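You operate a simulated robot arm through the tools that you are given. There is no shell and no other tool. Be economical: measure what you need, move in short steps, check, and stop when the job is done.

You are at the controls of a simulated robot arm. One attempt, no reset.

JOB
Earth-test the white monitor and tag it by the result.
Fine: plug it into the safety analyser, clip the earth lead on its stud, press EARTH; tags are in the tag rack.

It is judged by the outcome, as a careful person would: the job done as asked, and still so three seconds after it is handed in. It fails if anything else is knocked over, pushed out of place, dropped, spilled or broken.

ROBOT AND FRAMES
A 6-joint arm with a two-finger parallel gripper, fixed in place. Base frame: the origin is at the foot of the arm, x ahead of it, y to its left, z up. Lengths are in m, angles in degrees, forces in N, time in s.
With the tool pointing down near the work surface it reaches from about 0.14 to 0.58 m from the base axis. Its first joint turns from -66.0 to 66.0 degrees. Payload 2.1 kg.
Tool frame: the origin (TCP) lies between the finger pads and is the grasp point; the fingertips stand 0.03 m ahead of it; z points along the fingers, y is the line along which they close. Largest opening 0.094 m; finger width 0.028, thickness 0.01; the body of the gripper, 0.05 by 0.096 m, starts 0.055 m behind the TCP.
Orientation is told as [roll, pitch, yaw] about the base's x, y, z axes, in that order, counted from this pose: with the fingers straight down and closing along the base's y, the tool's x points along the base's -x, its y along +y and its z along -z.

CONTROLS
- The arm moves only by the tool drive_tool. Its argument "increments" is a list of rows, each a list of 3 entries, a list of its own where there are three numbers: the shift along the tool's x, y, z in m, then the turn, a rotation vector about the tool's x, y, z in degrees, then the finger opening in m, from 0 to 0.094. In form: [[[x, y, z], [ax, ay, az], fingers], ...]. A call has 1 to 10 rows; each row is the pose to reach, as a shift and turn from the pose commanded when the call began, along the tool's axes at that moment. Rows are played at 5 a second. More than 0.05 m and 8.6 degrees between two rows, or a gripper value outside its range, and nothing of the call is played. Where a pose cannot be reached the arm comes as near as it can. A force on the tool above 90 N (or 10 N above the force at the start of the call, whichever is more), or a blocked arm, ends the call early, and 0.2 s more pass. Each finger travels about 0.072 m/s and halts on what it meets, pressing with about 41 N; the grip force reading is that of the motor and also rises with nothing between the fingers. The clock runs only during rows and for 0.2 s after the last one: add rows that repeat a pose to give the fingers time. The reply holds the time, the measured pose of the TCP, the force on the tool along the base axes, the opening and the grip force, in the units named above and with some noise, with the torque about the TCP (base axes, N m) and any sound that the robot's microphone picked up, and new pictures: "show" is both (left out), scene, wrist or none.
- Cameras (640 x 400 px; columns grow to the right, rows downward): "scene" is fixed at [0.0594, -0.3718, 0.4924]; the picture's right is [0.76, -0.65, 0.00], its down [-0.32, -0.37, -0.87] and it looks along [0.57, 0.66, -0.49] (base axes); focal length 222 px, centre (320, 200). "wrist" rides on the gripper at [0.076, 0.014, -0.103] in the tool frame; the picture's right is [-0.18, 0.98, 0.00], its down [-0.75, -0.14, -0.64] and it looks along [-0.63, -0.12, 0.77] (tool axes); focal length 243 px, centre (320, 200). There is no depth. A picture from a camera that has moved, and an enlarged one, comes with that camera's place and axes in the base frame and with its lens.
- inspect(camera, box): a new picture of the part [left, top, right, bottom] of that camera's present view, enlarged. The clock stands still meanwhile.
- hand_in(): hands the job in; it is judged then, once.

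Work in short steps. Places have to be worked out from the pictures, the camera data and where the tool is seen: move nearer, look again, correct. Check each grasp and each placing, and mend what went wrong. You have 120 turns and 200 pictures in all, those below and enlarged ones among them. Open the gripper and draw the arm clear of the work before you hand the job in, unless the task says otherwise; then end with one line.

The tools are called after ">>>" as name(argument=value, ...) on one line, values as JSON. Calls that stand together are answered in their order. drive_tool: Moves the arm, as the interface text tells. Its arguments: {"type":"object","properties":{"increments":{"type":"array","items":{"type":"array"}},"show":{"type":"string","enum":["both","scene","wrist","none"]}},"required":["increments"]} The other tools are called the same way: inspect (camera, box) takes an enlarged picture of a part of a camera's view; hand_in () hands the job in.

At the start:

```text
clock: 0.0
tool_pos: [0.3393, -0.0306, 0.3744]
tcp_rot: [0.1, -0.1, 0.1]
force: [0.0, -0.9, -0.3]
moment: [-0.04, -0.04, 0.02]
finger_gap: 0.094
grasp_force: 0.0
```

scene: 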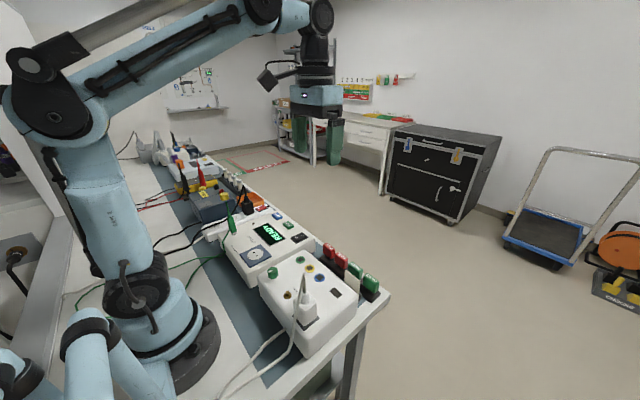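
wrist: 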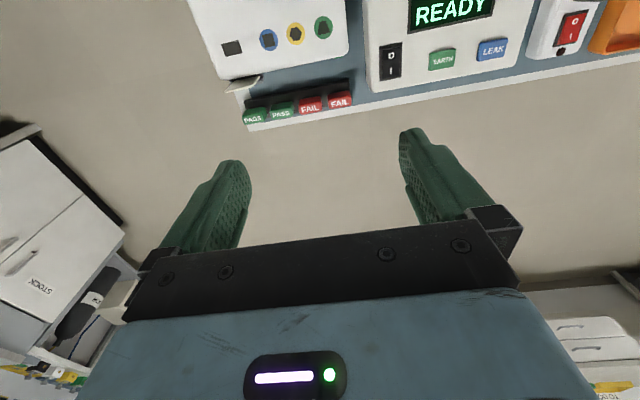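

I see a white monitor near, the analyser reading READY, and tags at the bench edge. I enlarge the scene view first.

>>> inspect(camera="scene", box=[220, 190, 400, 370])

>>> inspect(camera="scene", box=[120, 130, 320, 290])

>>> inspect(camera="wrist", box=[180, 0, 640, 140])

```text
2.22 times, centred on (310, 280) of scene
camera zoom: at [0.0594, -0.3718, 0.4924], right [0.76, -0.65, 0.0], down [-0.32, -0.37, -0.87], along [0.57, 0.66, -0.49], focal length 493 px, centre (342, 22)
```

zoom: 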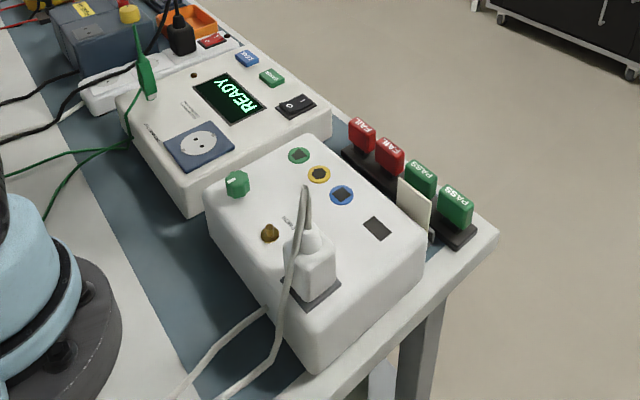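

```text
2.50 times, centred on (220, 210) of scene
camera zoom: at [0.0594, -0.3718, 0.4924], right [0.76, -0.65, 0.0], down [-0.32, -0.37, -0.87], along [0.57, 0.66, -0.49], focal length 555 px, centre (570, 175)
```

zoom: 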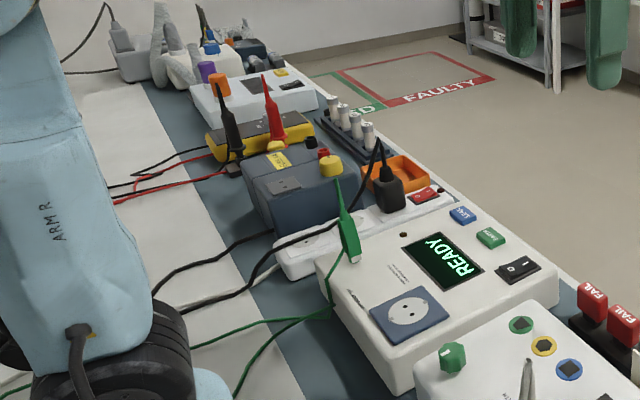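

```text
1.39 times, centred on (410, 70) of wrist
camera zoom: at [0.2626, -0.0154, 0.4757], right [0.18, 0.98, 0.0], down [0.75, -0.14, 0.64], along [0.63, -0.12, -0.77], focal length 338 px, centre (195, 381)
```

zoom: 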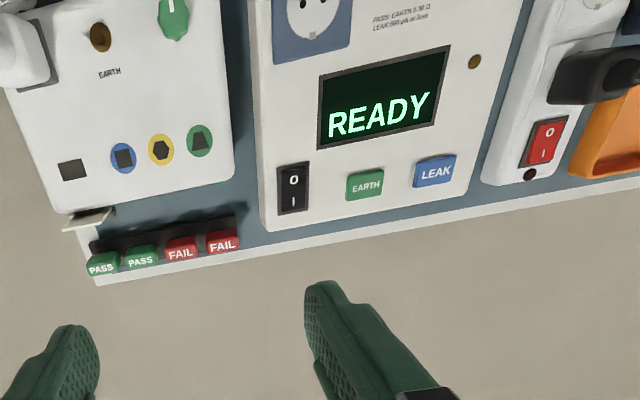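

Stud ≈ (0.212,-0.087,0.085), EARTH button ≈ (0.364,0.14,0.071), analyser socket ≈ (0.222,0.085,0.07). I pull back and tilt the wrist so that its camera looks straight down on the monitor and analyser.

>>> drive_tool(increments=[[[0.03, 0, 0], [0, 7, 0], 0.094], [[0.06, 0, 0], [0, 14, 0], 0.094], [[0.09, 0, 0], [0, 21, 0], 0.094], [[0.12, 0, 0], [0, 28, 0], 0.094], [[0.12, 0, 0], [0, 28, 0], 0.094]])

```text
clock: 1.0
tool_pos: [0.2395, -0.0316, 0.3712]
tcp_rot: [-0.2, 22.1, 0.0]
force: [6.4, -0.9, -16.4]
moment: [0.19, -0.02, 0.09]
finger_gap: 0.0942
grasp_force: 0.1
out of reach, approached as far as the arm can: row 4
stopped in row 4: the force on the tool passed its limit at 139 N (the readings are from after the stop); the commanded pose is now the measured one
camera wrist: at [0.2076, -0.0161, 0.4929], right [0.17, 0.98, -0.07], down [0.94, -0.14, 0.31], along [0.29, -0.12, -0.95], focal length 243 px, centre (320, 200)
```

scene: 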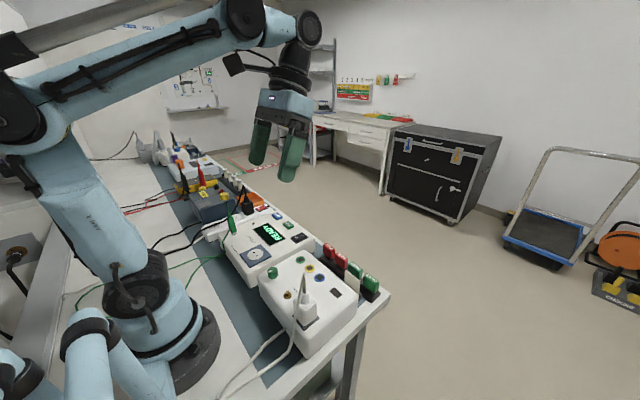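
wrist: 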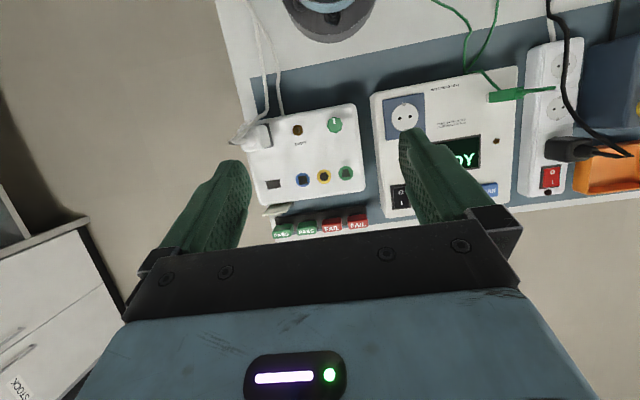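

Joint limit reached in tilting, but the view is good. I enlarge it.

>>> inspect(camera="wrist", box=[225, 70, 385, 250])

>>> inspect(camera="wrist", box=[360, 60, 640, 220])

```text
2.22 times, centred on (305, 160) of wrist
camera zoom: at [0.2076, -0.0161, 0.4929], right [0.17, 0.98, -0.07], down [0.94, -0.14, 0.31], along [0.29, -0.12, -0.95], focal length 539 px, centre (353, 289)
```

zoom: 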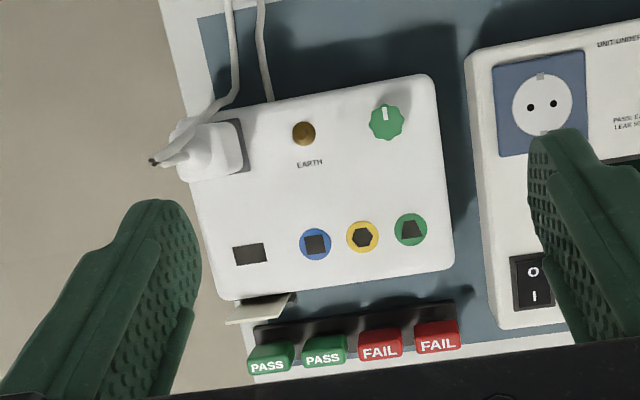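

```text
2.29 times, centred on (500, 140) of wrist
camera zoom: at [0.2076, -0.0161, 0.4929], right [0.17, 0.98, -0.07], down [0.94, -0.14, 0.31], along [0.29, -0.12, -0.95], focal length 555 px, centre (-91, 337)
```

zoom: 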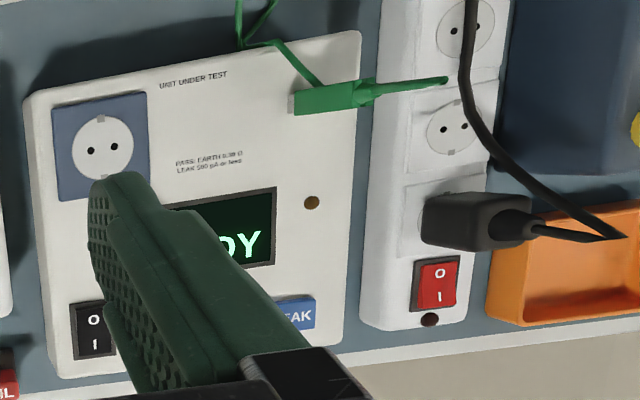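

I need finer views of the plug, tag rack and white card from the scene camera.

>>> inspect(camera="scene", box=[270, 255, 350, 325])

>>> inspect(camera="scene", box=[310, 230, 400, 310])

>>> inspect(camera="scene", box=[205, 195, 285, 265])

>>> inspect(camera="wrist", box=[225, 110, 305, 220])

```text
5.71 times, centred on (310, 290) of scene
camera zoom: at [0.0594, -0.3718, 0.4924], right [0.76, -0.65, 0.0], down [-0.32, -0.37, -0.87], along [0.57, 0.66, -0.49], focal length 1268 px, centre (377, -314)
```

zoom: 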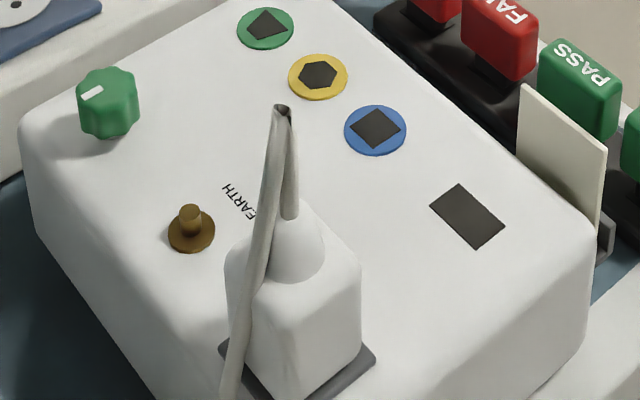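

```text
5.00 times, centred on (355, 270) of scene
camera zoom: at [0.0594, -0.3718, 0.4924], right [0.76, -0.65, 0.0], down [-0.32, -0.37, -0.87], along [0.57, 0.66, -0.49], focal length 1110 px, centre (145, -150)
```

zoom: 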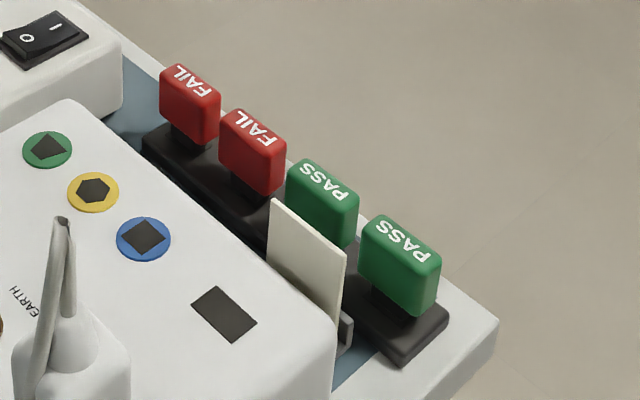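

```text
5.71 times, centred on (245, 230) of scene
camera zoom: at [0.0594, -0.3718, 0.4924], right [0.76, -0.65, 0.0], down [-0.32, -0.37, -0.87], along [0.57, 0.66, -0.49], focal length 1268 px, centre (749, 29)
```

zoom: 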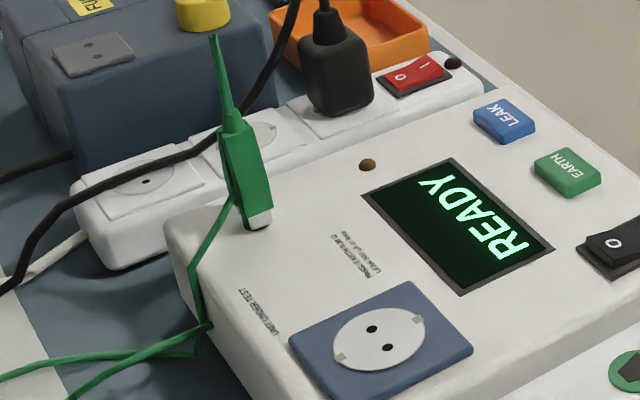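

```text
3.64 times, centred on (265, 165) of wrist
camera zoom: at [0.2076, -0.0161, 0.4929], right [0.17, 0.98, -0.07], down [0.94, -0.14, 0.31], along [0.29, -0.12, -0.95], focal length 882 px, centre (520, 327)
```

zoom: 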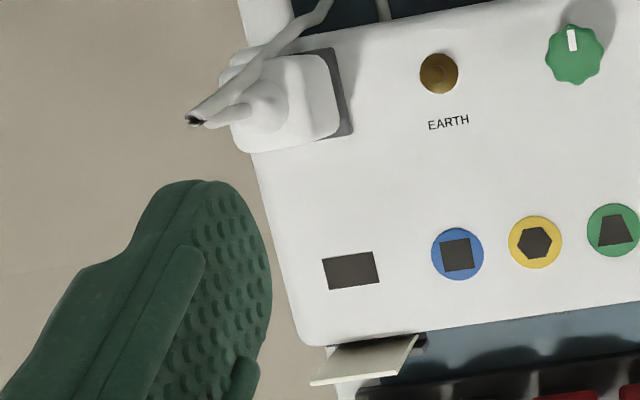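

Plug body centre ≈ (0.212,-0.151), z 0.085–0.127, with its cord rising to ≈0.205, so I'll grasp it with a tilted tool so the cord passes the palm. First I descend to above the plug, with the opening reduced to 0.07.

>>> drive_tool(increments=[[[-0.0085, -0.03, 0.034], [0, 0, 0], 0.07], [[-0.017, -0.059, 0.068], [0, 0, 0], 0.07], [[-0.025, -0.088, 0.102], [0, 0, 0], 0.07], [[-0.034, -0.118, 0.137], [0, 0, 0], 0.07], [[-0.034, -0.118, 0.137], [0, 4, 0], 0.07], [[-0.034, -0.118, 0.137], [0, 4, 0], 0.07]])

```text
clock: 2.4
tool_pos: [0.2183, -0.148, 0.2307]
tcp_rot: [-0.3, 26.4, -0.1]
force: [-0.7, 0.4, 0.7]
moment: [-0.01, -0.02, 0.01]
finger_gap: 0.07
grasp_force: 0.0
camera wrist: at [0.1947, -0.1337, 0.3558], right [0.17, 0.98, -0.08], down [0.96, -0.14, 0.24], along [0.22, -0.12, -0.97], focal length 243 px, centre (320, 200)
```

scene: 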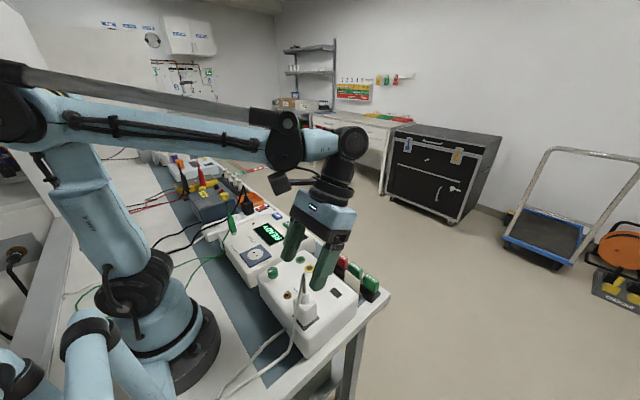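
wrist: 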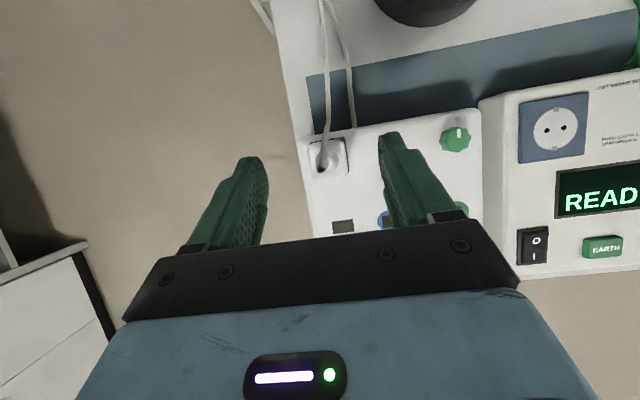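

>>> inspect(camera="wrist", box=[290, 90, 490, 240])

>>> inspect(camera="scene", box=[250, 190, 400, 360])

```text
2.67 times, centred on (390, 165) of wrist
camera zoom: at [0.1947, -0.1337, 0.3558], right [0.17, 0.98, -0.08], down [0.96, -0.14, 0.24], along [0.22, -0.12, -0.97], focal length 647 px, centre (133, 293)
```

zoom: 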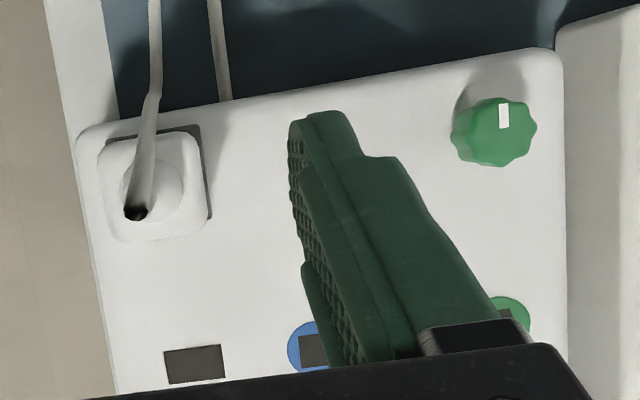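

```text
2.35 times, centred on (325, 275) of scene
camera zoom: at [0.0594, -0.3718, 0.4924], right [0.76, -0.65, 0.0], down [-0.32, -0.37, -0.87], along [0.57, 0.66, -0.49], focal length 522 px, centre (308, 24)
```

zoom: 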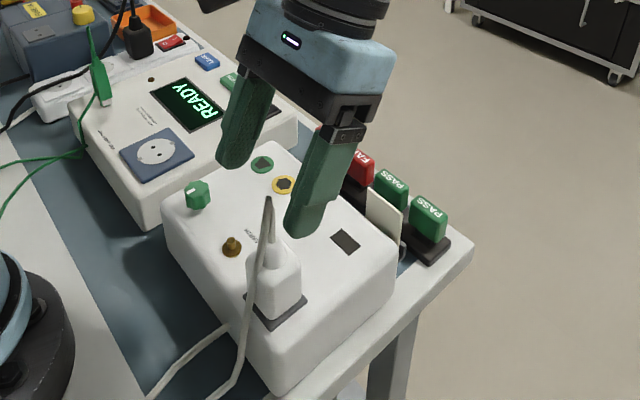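

Plug top centre refines to (0.209,-0.150,0.127). Descend most of the way straddling it.

>>> drive_tool(increments=[[[-0.0145, -0.001, 0.034], [0, 2, 0], 0.07], [[-0.029, -0.002, 0.068], [0, 4, 0], 0.07], [[-0.037, -0.002, 0.088], [0, 4, 0], 0.07], [[-0.037, -0.002, 0.088], [0, 4, 0], 0.07]])

>>> inspect(camera="scene", box=[250, 190, 400, 360])

```text
clock: 3.4
tool_pos: [0.209, -0.1593, 0.1372]
tcp_rot: [-0.7, 29.0, 0.0]
force: [-1.0, -0.5, 0.3]
moment: [0.01, 0.02, 0.02]
finger_gap: 0.0697
grasp_force: 0.0
out of reach, approached as far as the arm can: row 2, 3, 4
camera wrist: at [0.1904, -0.1435, 0.2613], right [0.16, 0.98, -0.1], down [0.97, -0.13, 0.2], along [0.18, -0.13, -0.98], focal length 243 px, centre (320, 200)
```

scene: 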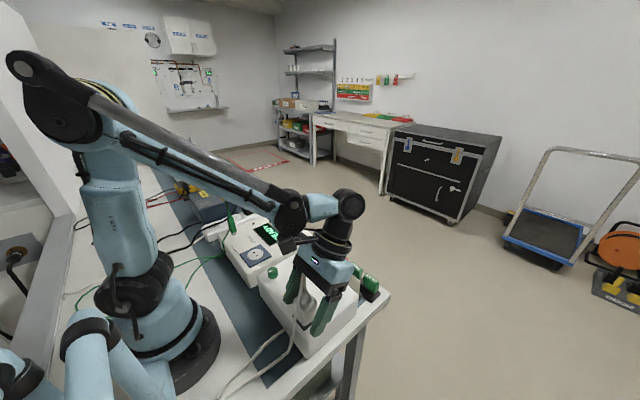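
wrist: 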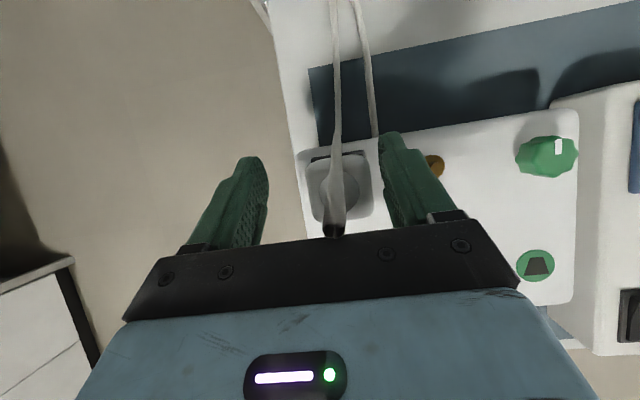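

```text
2.35 times, centred on (325, 275) of scene
camera zoom: at [0.0594, -0.3718, 0.4924], right [0.76, -0.65, 0.0], down [-0.32, -0.37, -0.87], along [0.57, 0.66, -0.49], focal length 522 px, centre (308, 24)
```

zoom: 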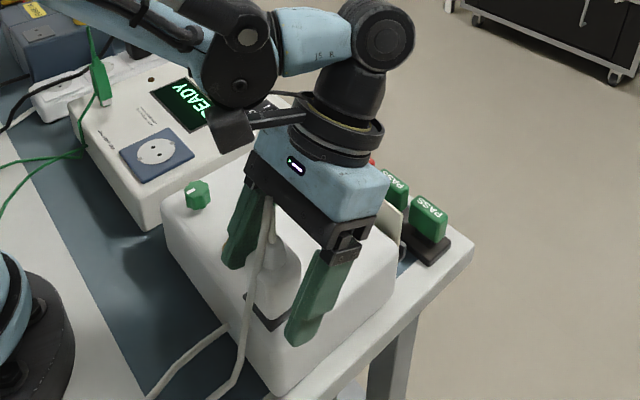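

The arm drifted to y=-0.159 at its reach limit; I ease the tilt back and correct y to -0.150 before going lower.

>>> drive_tool(increments=[[[0, 0.009, 0], [0, -5, 0], 0.07], [[0, 0.009, 0], [0, -5, 0], 0.07]])

```text
clock: 4.0
tool_pos: [0.2078, -0.1513, 0.1357]
tcp_rot: [-0.3, 25.3, -0.1]
force: [-0.1, -0.3, -0.2]
moment: [-0.02, -0.01, 0.0]
finger_gap: 0.0699
grasp_force: 0.1
camera wrist: at [0.1825, -0.1358, 0.2603], right [0.17, 0.98, -0.08], down [0.96, -0.14, 0.26], along [0.24, -0.12, -0.96], focal length 243 px, centre (320, 200)
```

scene: 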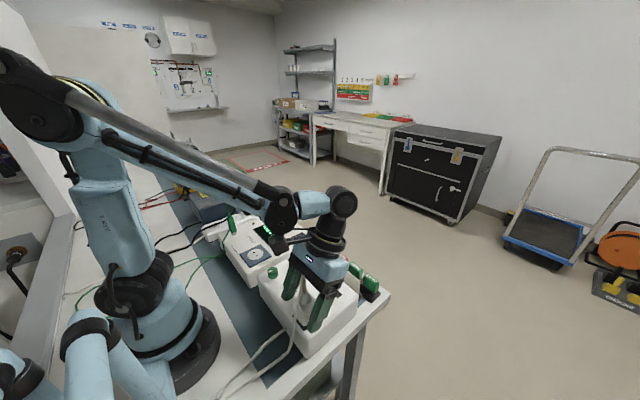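
wrist: 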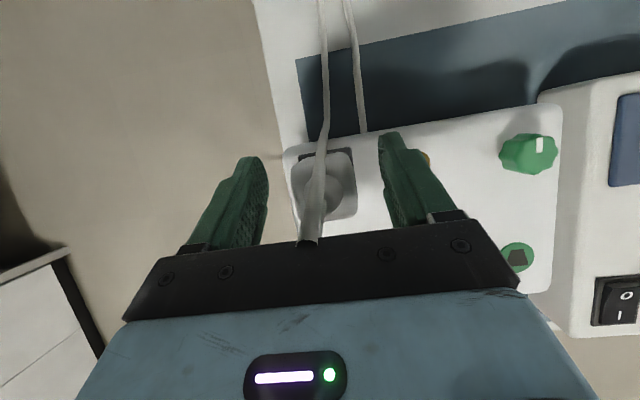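

Aligned, no contact. Descend 15 mm more and close.

>>> drive_tool(increments=[[[-0.009, 0.001, 0.0123], [0, 0, 0], 0.07], [[-0.009, 0.001, 0.0123], [0, 0, 0], 0.05], [[-0.009, 0.001, 0.0123], [0, 0, 0], 0.02], [[-0.009, 0.001, 0.0123], [0, 0, 0], 0.02], [[-0.009, 0.001, 0.0123], [0, 0, 0], 0.02]])

>>> inspect(camera="scene", box=[250, 190, 400, 360])

```text
clock: 5.2
tool_pos: [0.211, -0.1493, 0.1203]
tcp_rot: [-0.1, 25.4, -0.1]
force: [1.4, 0.0, -1.0]
moment: [0.0, -0.02, 0.04]
finger_gap: 0.0393
grasp_force: 40.8
camera wrist: at [0.1855, -0.1348, 0.2453], right [0.17, 0.98, -0.08], down [0.96, -0.14, 0.26], along [0.24, -0.12, -0.96], focal length 243 px, centre (320, 200)
```

scene: 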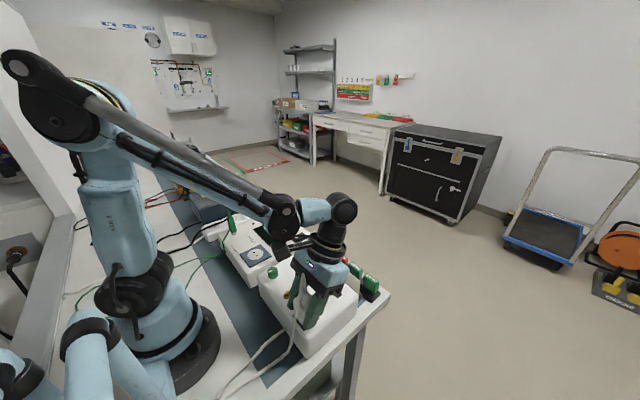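
wrist: 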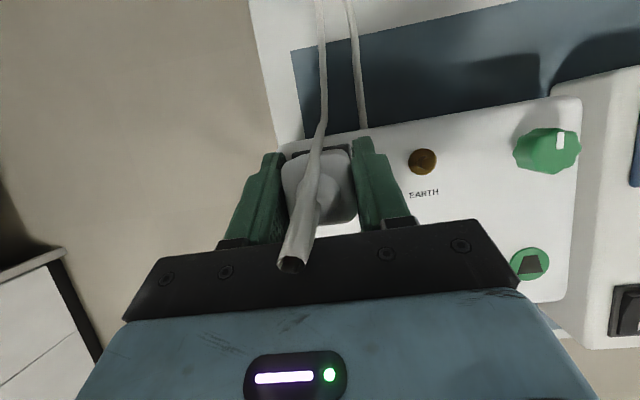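

```text
2.35 times, centred on (325, 275) of scene
camera zoom: at [0.0594, -0.3718, 0.4924], right [0.76, -0.65, 0.0], down [-0.32, -0.37, -0.87], along [0.57, 0.66, -0.49], focal length 522 px, centre (308, 24)
```

zoom: 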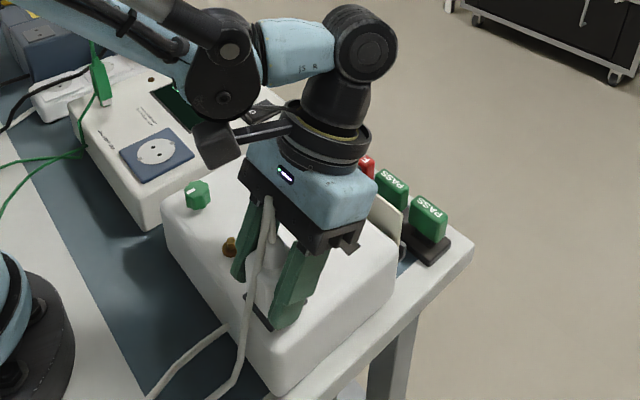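

Gripped at 39 mm. Lift straight up 60 mm.

>>> drive_tool(increments=[[[0.0043, 0, -0.009], [0, 0, 0], 0.02], [[0.0086, 0, -0.0181], [0, 0, 0], 0.02], [[0.0129, 0, -0.0271], [0, 0, 0], 0.02], [[0.0172, 0, -0.0361], [0, 0, 0], 0.02], [[0.0257, 0, -0.0542], [0, 0, 0], 0.02]])

>>> inspect(camera="scene", box=[200, 190, 350, 360])

```text
clock: 6.4
tool_pos: [0.2114, -0.1502, 0.1808]
tcp_rot: [-0.2, 25.5, 0.0]
force: [-0.3, 0.1, -0.9]
moment: [-0.03, 0.01, 0.01]
finger_gap: 0.0395
grasp_force: 40.8
camera wrist: at [0.1854, -0.1345, 0.3055], right [0.17, 0.98, -0.08], down [0.96, -0.14, 0.26], along [0.24, -0.12, -0.96], focal length 243 px, centre (320, 200)
```

scene: 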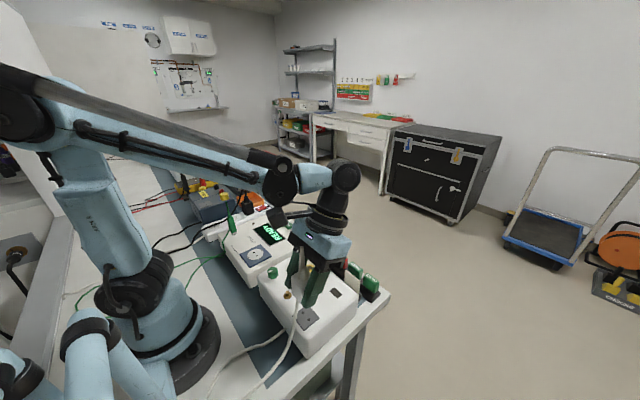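
wrist: 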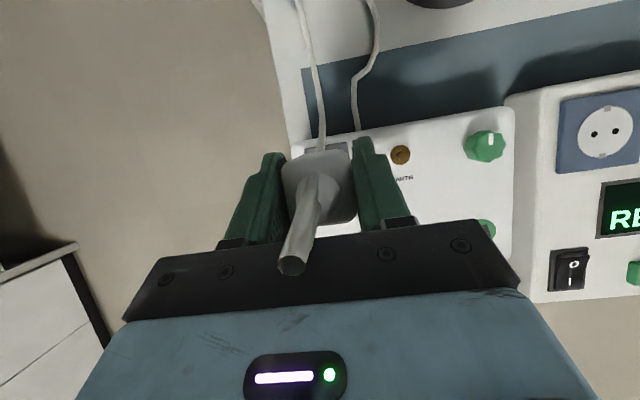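

```text
2.35 times, centred on (275, 275) of scene
camera zoom: at [0.0594, -0.3718, 0.4924], right [0.76, -0.65, 0.0], down [-0.32, -0.37, -0.87], along [0.57, 0.66, -0.49], focal length 522 px, centre (426, 24)
```

zoom: 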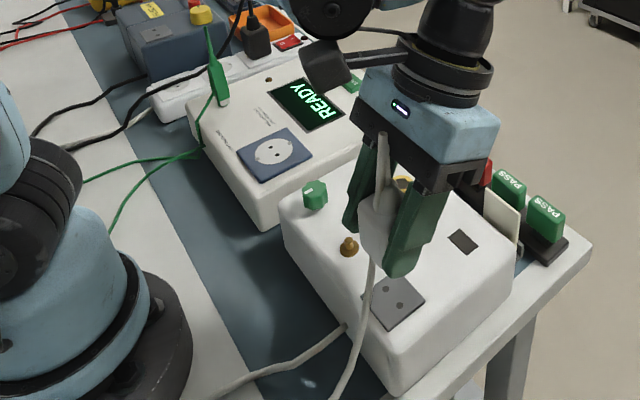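

Plug is out. I zoom on both sockets' holes to work out the exact displacement between them.

>>> inspect(camera="scene", box=[240, 230, 330, 330])

>>> inspect(camera="wrist", box=[530, 80, 640, 180])

```text
4.00 times, centred on (285, 280) of scene
camera zoom: at [0.0594, -0.3718, 0.4924], right [0.76, -0.65, 0.0], down [-0.32, -0.37, -0.87], along [0.57, 0.66, -0.49], focal length 888 px, centre (460, -120)
```

zoom: 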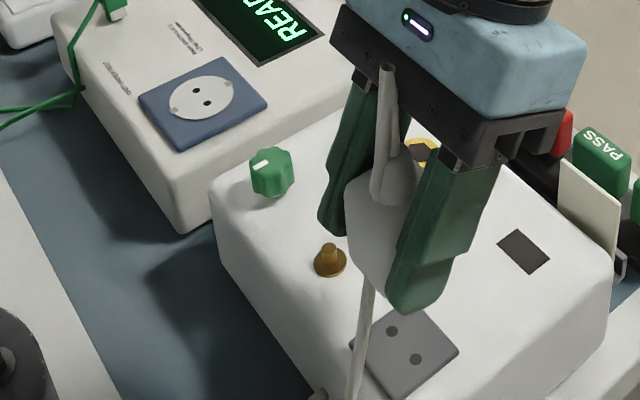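

```text
4.00 times, centred on (585, 130) of wrist
camera zoom: at [0.1854, -0.1345, 0.3055], right [0.17, 0.98, -0.08], down [0.96, -0.14, 0.26], along [0.24, -0.12, -0.96], focal length 970 px, centre (-740, 480)
```

zoom: 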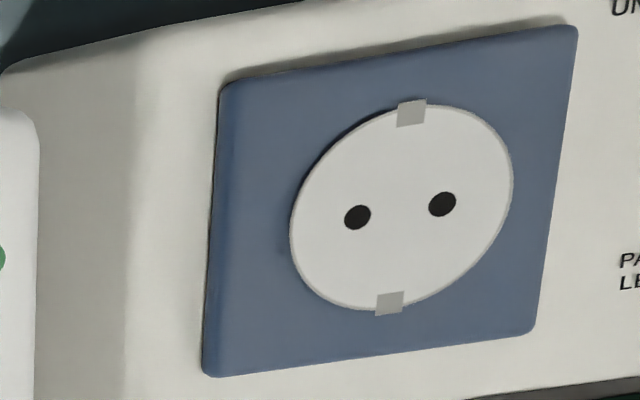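

Both sockets have the pins along y, so no turning is needed. I carry the plug over the analyser socket (≈0.220, 0.086), staying well above, then look again.

>>> drive_tool(increments=[[[0, 0.03, -0.02], [0, 0, 0], 0.02], [[0, 0.07, -0.022], [0, 0, 0], 0.02], [[0, 0.11, -0.022], [0, 0, 0], 0.02], [[0, 0.15, -0.022], [0, 0, 0], 0.02], [[0, 0.19, -0.022], [0, 0, 0], 0.02], [[0, 0.225, -0.022], [0, 0, 0], 0.02], [[0, 0.237, -0.022], [0, 0, 0], 0.02], [[0, 0.237, -0.022], [0, 0, 0], 0.02]])

>>> inspect(camera="scene", box=[180, 150, 340, 320])

>>> inspect(camera="wrist", box=[230, 80, 430, 240])

```text
clock: 8.2
tool_pos: [0.2205, 0.0881, 0.1987]
tcp_rot: [-0.2, 25.4, -0.1]
force: [-0.7, 0.3, -0.7]
moment: [0.01, -0.02, -0.02]
finger_gap: 0.0393
grasp_force: 41.0
camera wrist: at [0.1953, 0.1028, 0.3237], right [0.17, 0.98, -0.08], down [0.96, -0.14, 0.26], along [0.24, -0.12, -0.96], focal length 243 px, centre (320, 200)
```

scene: 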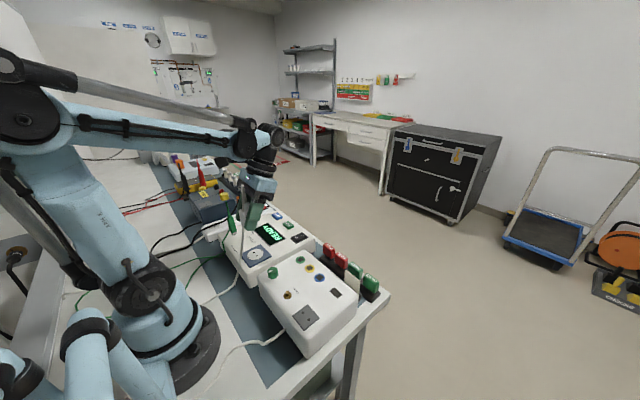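
wrist: 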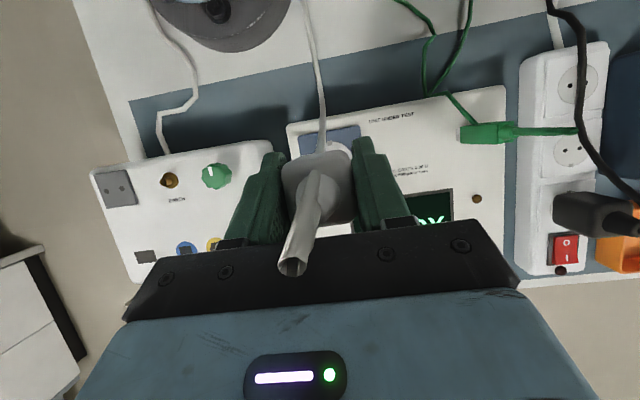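

```text
2.35 times, centred on (260, 235) of scene
camera zoom: at [0.0594, -0.3718, 0.4924], right [0.76, -0.65, 0.0], down [-0.32, -0.37, -0.87], along [0.57, 0.66, -0.49], focal length 522 px, centre (461, 118)
```

zoom: 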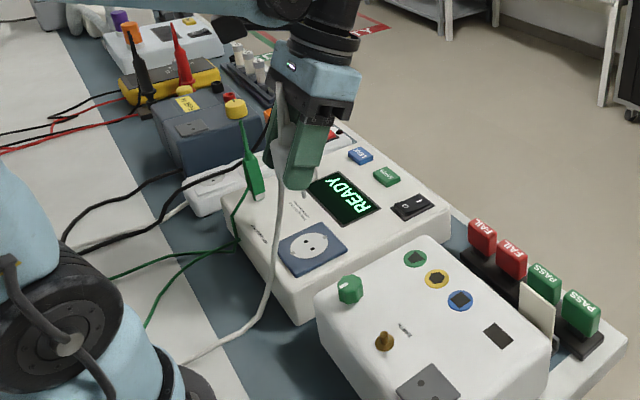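

```text
2.50 times, centred on (330, 160) of wrist
camera zoom: at [0.1953, 0.1028, 0.3237], right [0.17, 0.98, -0.08], down [0.96, -0.14, 0.26], along [0.24, -0.12, -0.96], focal length 606 px, centre (295, 300)
```

zoom: 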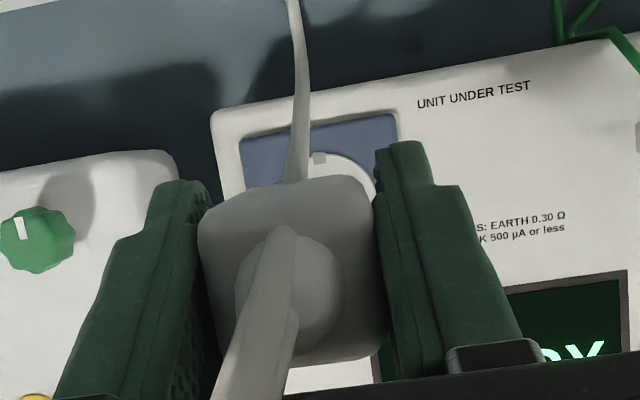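

From the wrist views the socket centre is ≈(0.220,0.092,z≈0.07), plug sits ≈2 mm to -x of the TCP. I lower to just above and re-check the alignment.

>>> drive_tool(increments=[[[-0.013, 0.0035, 0.026], [0, 0, 0], 0.02], [[-0.0272, 0.0035, 0.0535], [0, 0, 0], 0.02], [[-0.0272, 0.0035, 0.0535], [0, 0, 0], 0.02]])

>>> inspect(camera="scene", box=[215, 200, 305, 280])

>>> inspect(camera="wrist", box=[230, 80, 430, 240])

```text
clock: 9.0
tool_pos: [0.2227, 0.0901, 0.1401]
tcp_rot: [-0.2, 25.4, -0.1]
force: [1.8, -0.2, -0.5]
moment: [-0.04, 0.01, 0.01]
finger_gap: 0.0395
grasp_force: 40.9
camera wrist: at [0.1965, 0.1054, 0.264], right [0.17, 0.98, -0.08], down [0.96, -0.14, 0.26], along [0.24, -0.12, -0.96], focal length 243 px, centre (320, 200)
```

scene: 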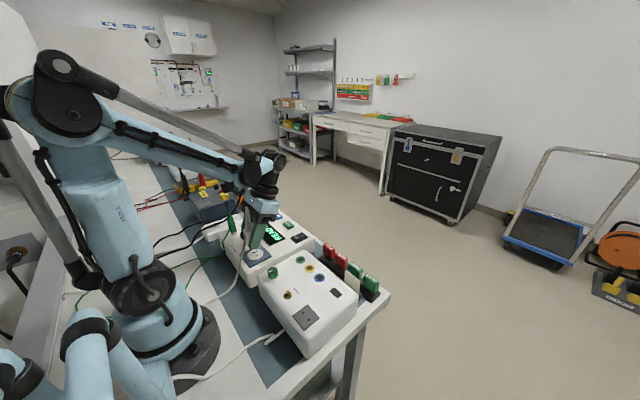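
wrist: 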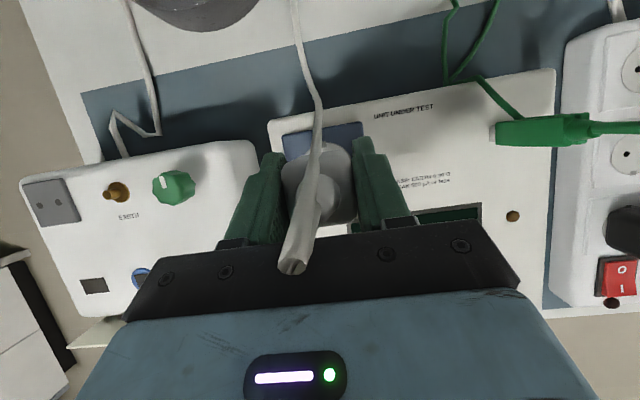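

```text
5.00 times, centred on (260, 240) of scene
camera zoom: at [0.0594, -0.3718, 0.4924], right [0.76, -0.65, 0.0], down [-0.32, -0.37, -0.87], along [0.57, 0.66, -0.49], focal length 1110 px, centre (620, 0)
```

zoom: 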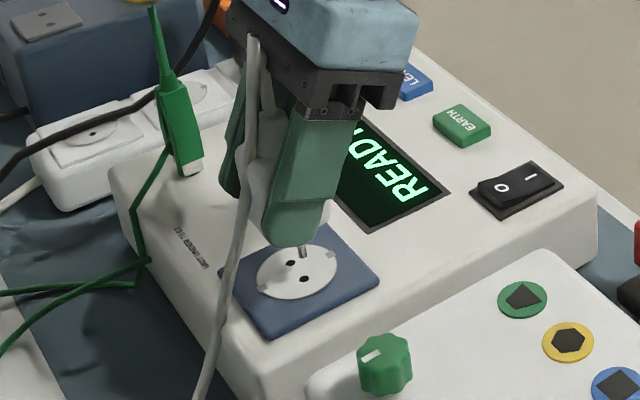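

```text
2.50 times, centred on (330, 160) of wrist
camera zoom: at [0.1965, 0.1054, 0.264], right [0.17, 0.98, -0.08], down [0.96, -0.14, 0.26], along [0.24, -0.12, -0.96], focal length 606 px, centre (295, 300)
```

zoom: 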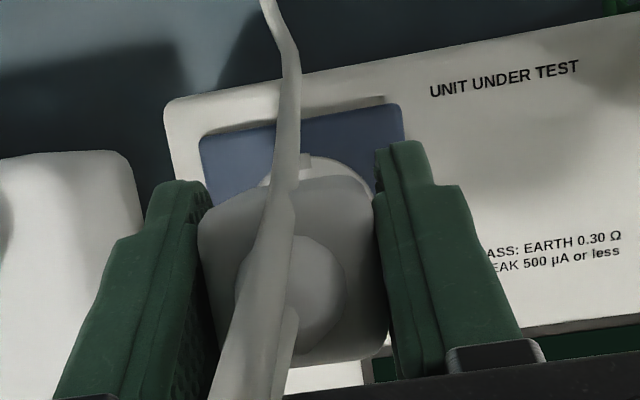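

The scene view shows the near pin ~2 mm right of its hole; both cameras agree on shifting ≈+2 mm in y and -1 mm in x. I apply that and lower 15 mm.

>>> drive_tool(increments=[[[0.0009, 0.002, 0.0004], [0, 0, 0], 0.02], [[-0.0024, 0.002, 0.0072], [0, 0, 0], 0.02], [[-0.0056, 0.002, 0.0139], [0, 0, 0], 0.02]], show="none")

>>> inspect(camera="scene", box=[230, 220, 290, 270])

>>> inspect(camera="wrist", box=[230, 80, 430, 240])

```text
clock: 9.8
tool_pos: [0.2209, 0.0927, 0.1262]
tcp_rot: [-0.1, 25.4, -0.1]
force: [-0.1, -0.6, 0.2]
moment: [-0.01, 0.03, -0.02]
finger_gap: 0.0396
grasp_force: 40.9
```

```text
8.00 times, centred on (260, 245) of scene
camera zoom: at [0.0594, -0.3718, 0.4924], right [0.76, -0.65, 0.0], down [-0.32, -0.37, -0.87], along [0.57, 0.66, -0.49], focal length 1776 px, centre (800, -160)
```

zoom: 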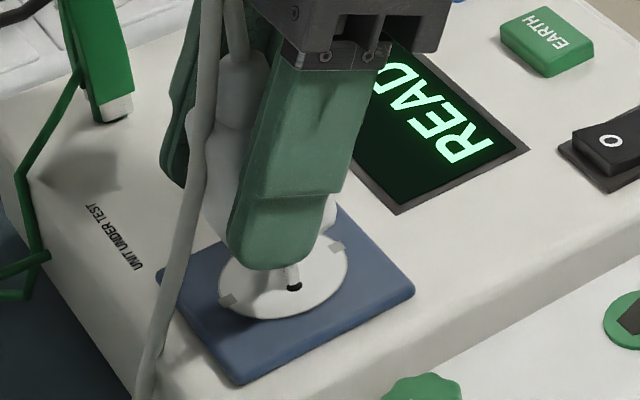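

```text
2.50 times, centred on (330, 160) of wrist
camera zoom: at [0.1953, 0.1075, 0.2494], right [0.17, 0.98, -0.08], down [0.96, -0.14, 0.26], along [0.24, -0.12, -0.96], focal length 606 px, centre (295, 300)
```

zoom: 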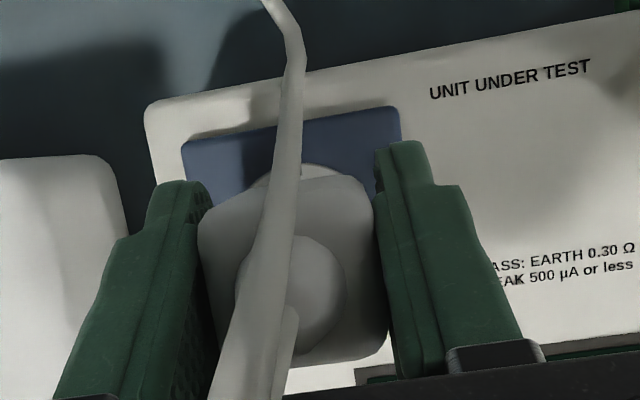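

The near pin sits right over its hole. Push down gently.

>>> drive_tool(increments=[[[-0.0022, 0, 0.0045], [0, 0, 0], 0.02], [[-0.0043, 0, 0.009], [0, 0, 0], 0.02], [[-0.0065, 0, 0.0135], [0, 0, 0], 0.02], [[-0.0075, 0, 0.0158], [0, 0, 0], 0.02]], show="none")

>>> inspect(camera="scene", box=[230, 220, 290, 270])

```text
clock: 10.8
tool_pos: [0.2208, 0.0916, 0.1091]
tcp_rot: [-0.2, 25.4, -0.2]
force: [-0.5, -0.4, -0.2]
moment: [0.04, 0.0, -0.01]
finger_gap: 0.0398
grasp_force: 41.0
```

```text
8.00 times, centred on (260, 245) of scene
camera zoom: at [0.0594, -0.3718, 0.4924], right [0.76, -0.65, 0.0], down [-0.32, -0.37, -0.87], along [0.57, 0.66, -0.49], focal length 1776 px, centre (800, -160)
```

zoom: 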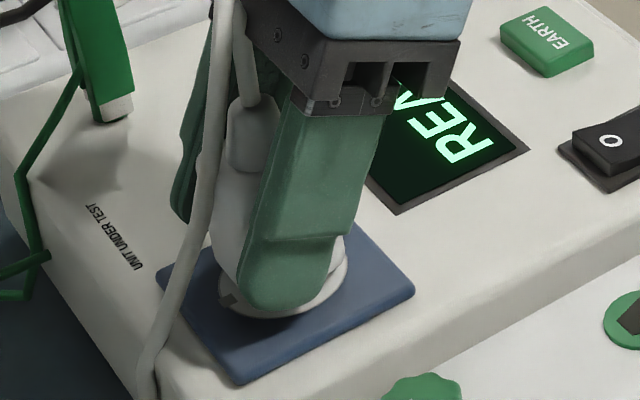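

Going in without resistance. Continue down in small steps until contact.

>>> drive_tool(increments=[[[-0.0009, 0, 0.0018], [0, 0, 0], 0.02], [[-0.0017, 0, 0.0036], [0, 0, 0], 0.02], [[-0.0026, 0, 0.0054], [0, 0, 0], 0.02]], show="none")

>>> inspect(camera="scene", box=[230, 220, 290, 270])

```text
clock: 11.6
tool_pos: [0.22, 0.0899, 0.1014]
tcp_rot: [-0.6, 25.4, -0.3]
force: [-4.0, -24.3, 19.2]
moment: [0.01, -0.06, 0.01]
finger_gap: 0.0403
grasp_force: 34.8
```

```text
8.00 times, centred on (260, 245) of scene
camera zoom: at [0.0593, -0.3719, 0.4924], right [0.76, -0.65, 0.0], down [-0.32, -0.37, -0.87], along [0.57, 0.66, -0.49], focal length 1776 px, centre (800, -160)
```

zoom: 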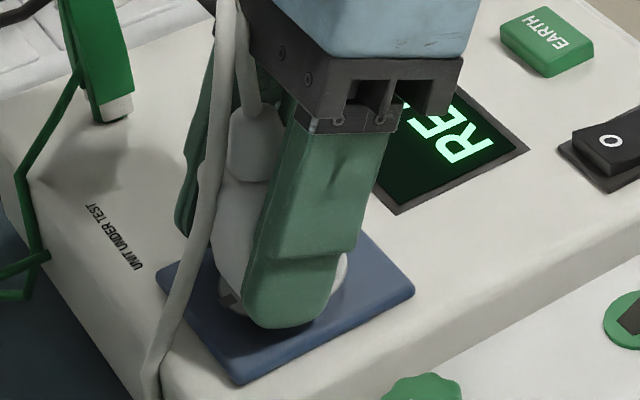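

Contact of 19 N with some side load: seems seated. I release to 0.058 and look.

>>> drive_tool(increments=[[[0, 0, 0], [0, 0, 0], 0.045], [[0, 0, 0], [0, 0, 0], 0.06], [[0, 0, 0], [0, 0, 0], 0.06]])

>>> inspect(camera="scene", box=[230, 220, 290, 270])

>>> inspect(camera="wrist", box=[230, 80, 430, 240])

```text
clock: 12.4
tool_pos: [0.2222, 0.0908, 0.1015]
tcp_rot: [-0.3, 25.5, -0.2]
force: [-0.3, 0.3, 0.5]
moment: [0.02, 0.01, 0.02]
finger_gap: 0.06
grasp_force: 0.1
camera wrist: at [0.1957, 0.1072, 0.2259], right [0.17, 0.98, -0.08], down [0.96, -0.14, 0.26], along [0.24, -0.12, -0.96], focal length 243 px, centre (320, 200)
```

scene: 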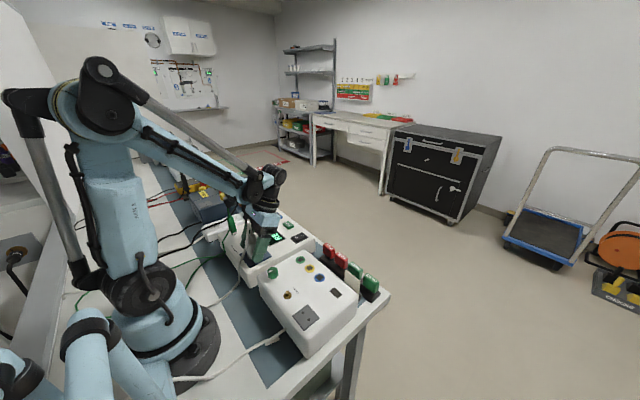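
wrist: 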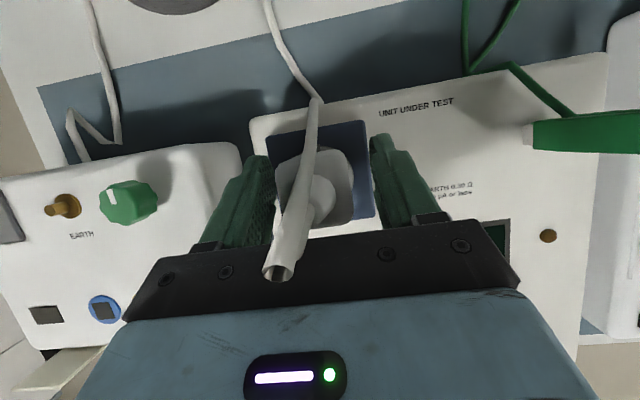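

```text
8.00 times, centred on (260, 245) of scene
camera zoom: at [0.0594, -0.3718, 0.4924], right [0.76, -0.65, 0.0], down [-0.32, -0.37, -0.87], along [0.57, 0.66, -0.49], focal length 1776 px, centre (800, -160)
```

zoom: 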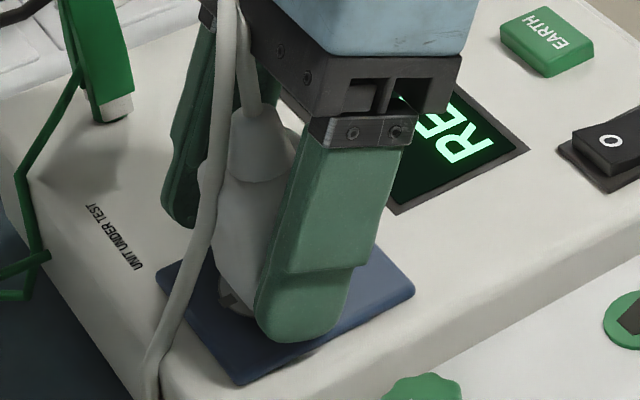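

```text
2.50 times, centred on (330, 160) of wrist
camera zoom: at [0.1957, 0.1072, 0.2259], right [0.17, 0.98, -0.08], down [0.96, -0.14, 0.26], along [0.24, -0.12, -0.96], focal length 606 px, centre (295, 300)
```

zoom: 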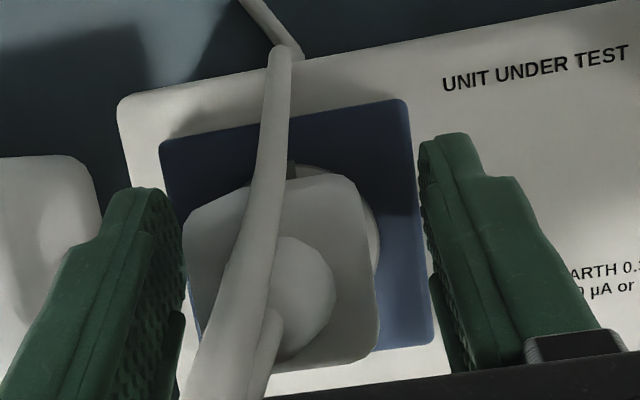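

Retract upward along vertical to view the plug unobstructed.

>>> drive_tool(increments=[[[0.0086, 0, -0.0181], [0, 0, 0], 0.06], [[0.0215, 0, -0.045], [0, 0, 0], 0.06], [[0.043, 0, -0.09], [0, 0, 0], 0.06], [[0.06, 0, -0.126], [0, 0, 0], 0.06], [[0.06, 0, -0.126], [0, 0, 0], 0.06]])

>>> inspect(camera="scene", box=[220, 200, 300, 270])

>>> inspect(camera="wrist", box=[230, 80, 430, 240])

```text
clock: 13.6
tool_pos: [0.2194, 0.0926, 0.2412]
tcp_rot: [-0.2, 25.4, -0.1]
force: [0.1, -0.5, 0.1]
moment: [-0.01, -0.01, -0.02]
finger_gap: 0.0598
grasp_force: 0.1
camera wrist: at [0.1949, 0.1079, 0.3655], right [0.17, 0.98, -0.08], down [0.96, -0.14, 0.26], along [0.24, -0.12, -0.96], focal length 243 px, centre (320, 200)
```

scene: 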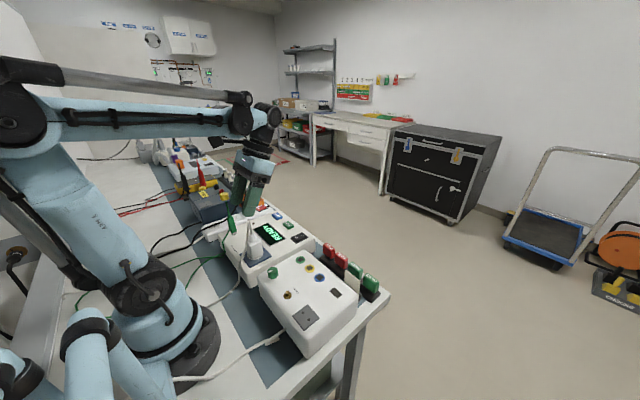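
wrist: 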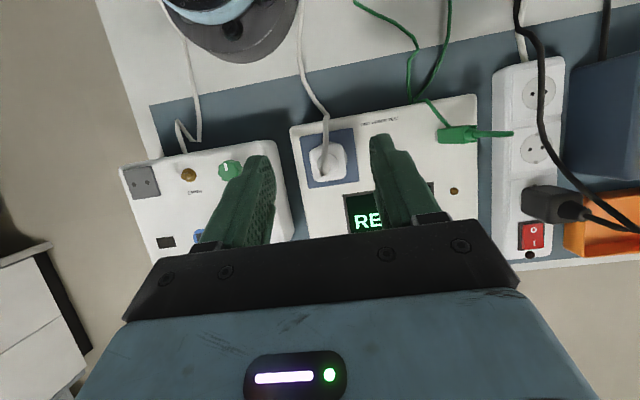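

```text
5.71 times, centred on (260, 235) of scene
camera zoom: at [0.0594, -0.3718, 0.4924], right [0.76, -0.65, 0.0], down [-0.32, -0.37, -0.87], along [0.57, 0.66, -0.49], focal length 1268 px, centre (663, 0)
```

zoom: 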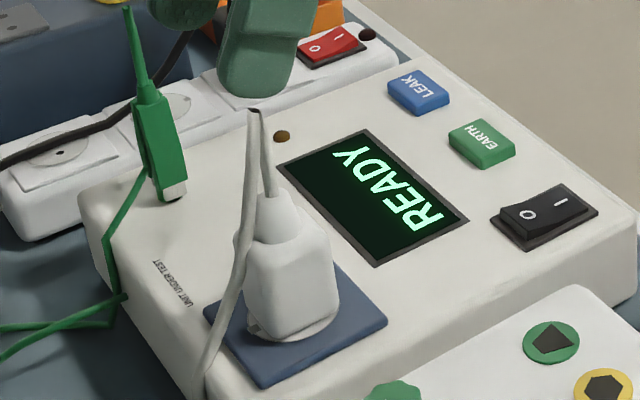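

```text
2.50 times, centred on (330, 160) of wrist
camera zoom: at [0.1949, 0.1079, 0.3655], right [0.17, 0.98, -0.08], down [0.96, -0.14, 0.26], along [0.24, -0.12, -0.96], focal length 606 px, centre (295, 300)
```

zoom: 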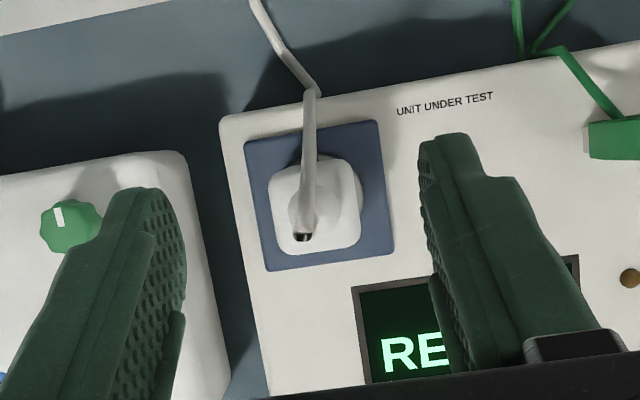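

Plug is fully seated and upright in the analyser socket. Next: the green clip, standing at ≈(0.212,0.205); I move above it for a closer look.

>>> drive_tool(increments=[[[0.004, 0.03, -0.005], [0, 0, 0], 0.06], [[0.008, 0.065, -0.01], [0, 0, 0], 0.06], [[0.012, 0.1, -0.016], [0, 0, 0], 0.06], [[0.012, 0.1, -0.016], [0, 0, 0], 0.06]], show="wrist")

>>> inspect(camera="wrist", box=[250, 70, 450, 230])

>>> inspect(camera="scene", box=[205, 190, 265, 240])

```text
clock: 14.6
tool_pos: [0.2175, 0.1942, 0.2618]
tcp_rot: [-0.1, 25.3, 0.0]
force: [-0.3, -0.3, -0.4]
moment: [0.02, -0.01, -0.02]
finger_gap: 0.06
grasp_force: 0.1
camera wrist: at [0.1918, 0.2082, 0.3848], right [0.17, 0.98, -0.08], down [0.96, -0.14, 0.26], along [0.24, -0.12, -0.96], focal length 243 px, centre (320, 200)
```

wrist: 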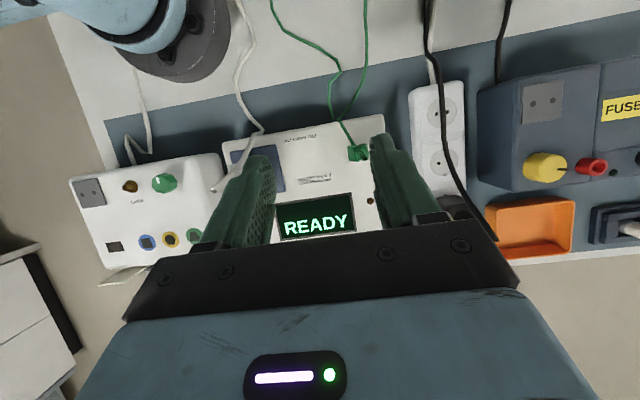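

```text
2.50 times, centred on (350, 150) of wrist
camera zoom: at [0.1918, 0.2082, 0.3848], right [0.17, 0.98, -0.08], down [0.96, -0.14, 0.26], along [0.24, -0.12, -0.96], focal length 606 px, centre (245, 325)
```

zoom: 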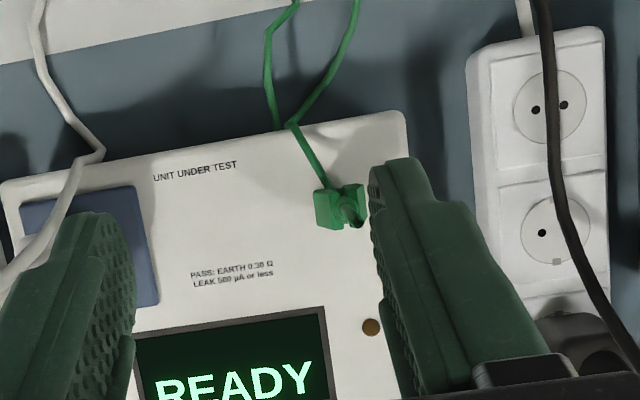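

```text
8.00 times, centred on (235, 215) of scene
camera zoom: at [0.0594, -0.3718, 0.4924], right [0.76, -0.65, 0.0], down [-0.32, -0.37, -0.87], along [0.57, 0.66, -0.49], focal length 1776 px, centre (1000, 80)
```

zoom: 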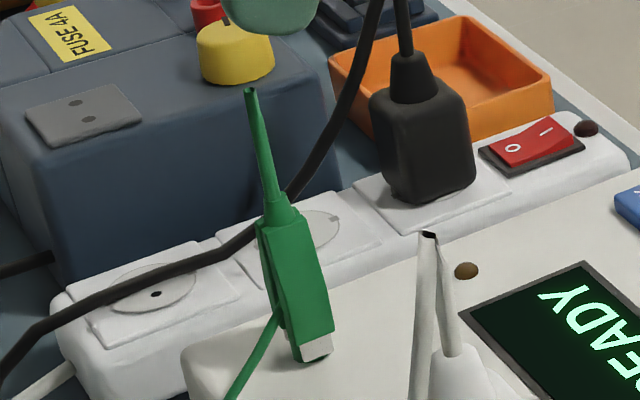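

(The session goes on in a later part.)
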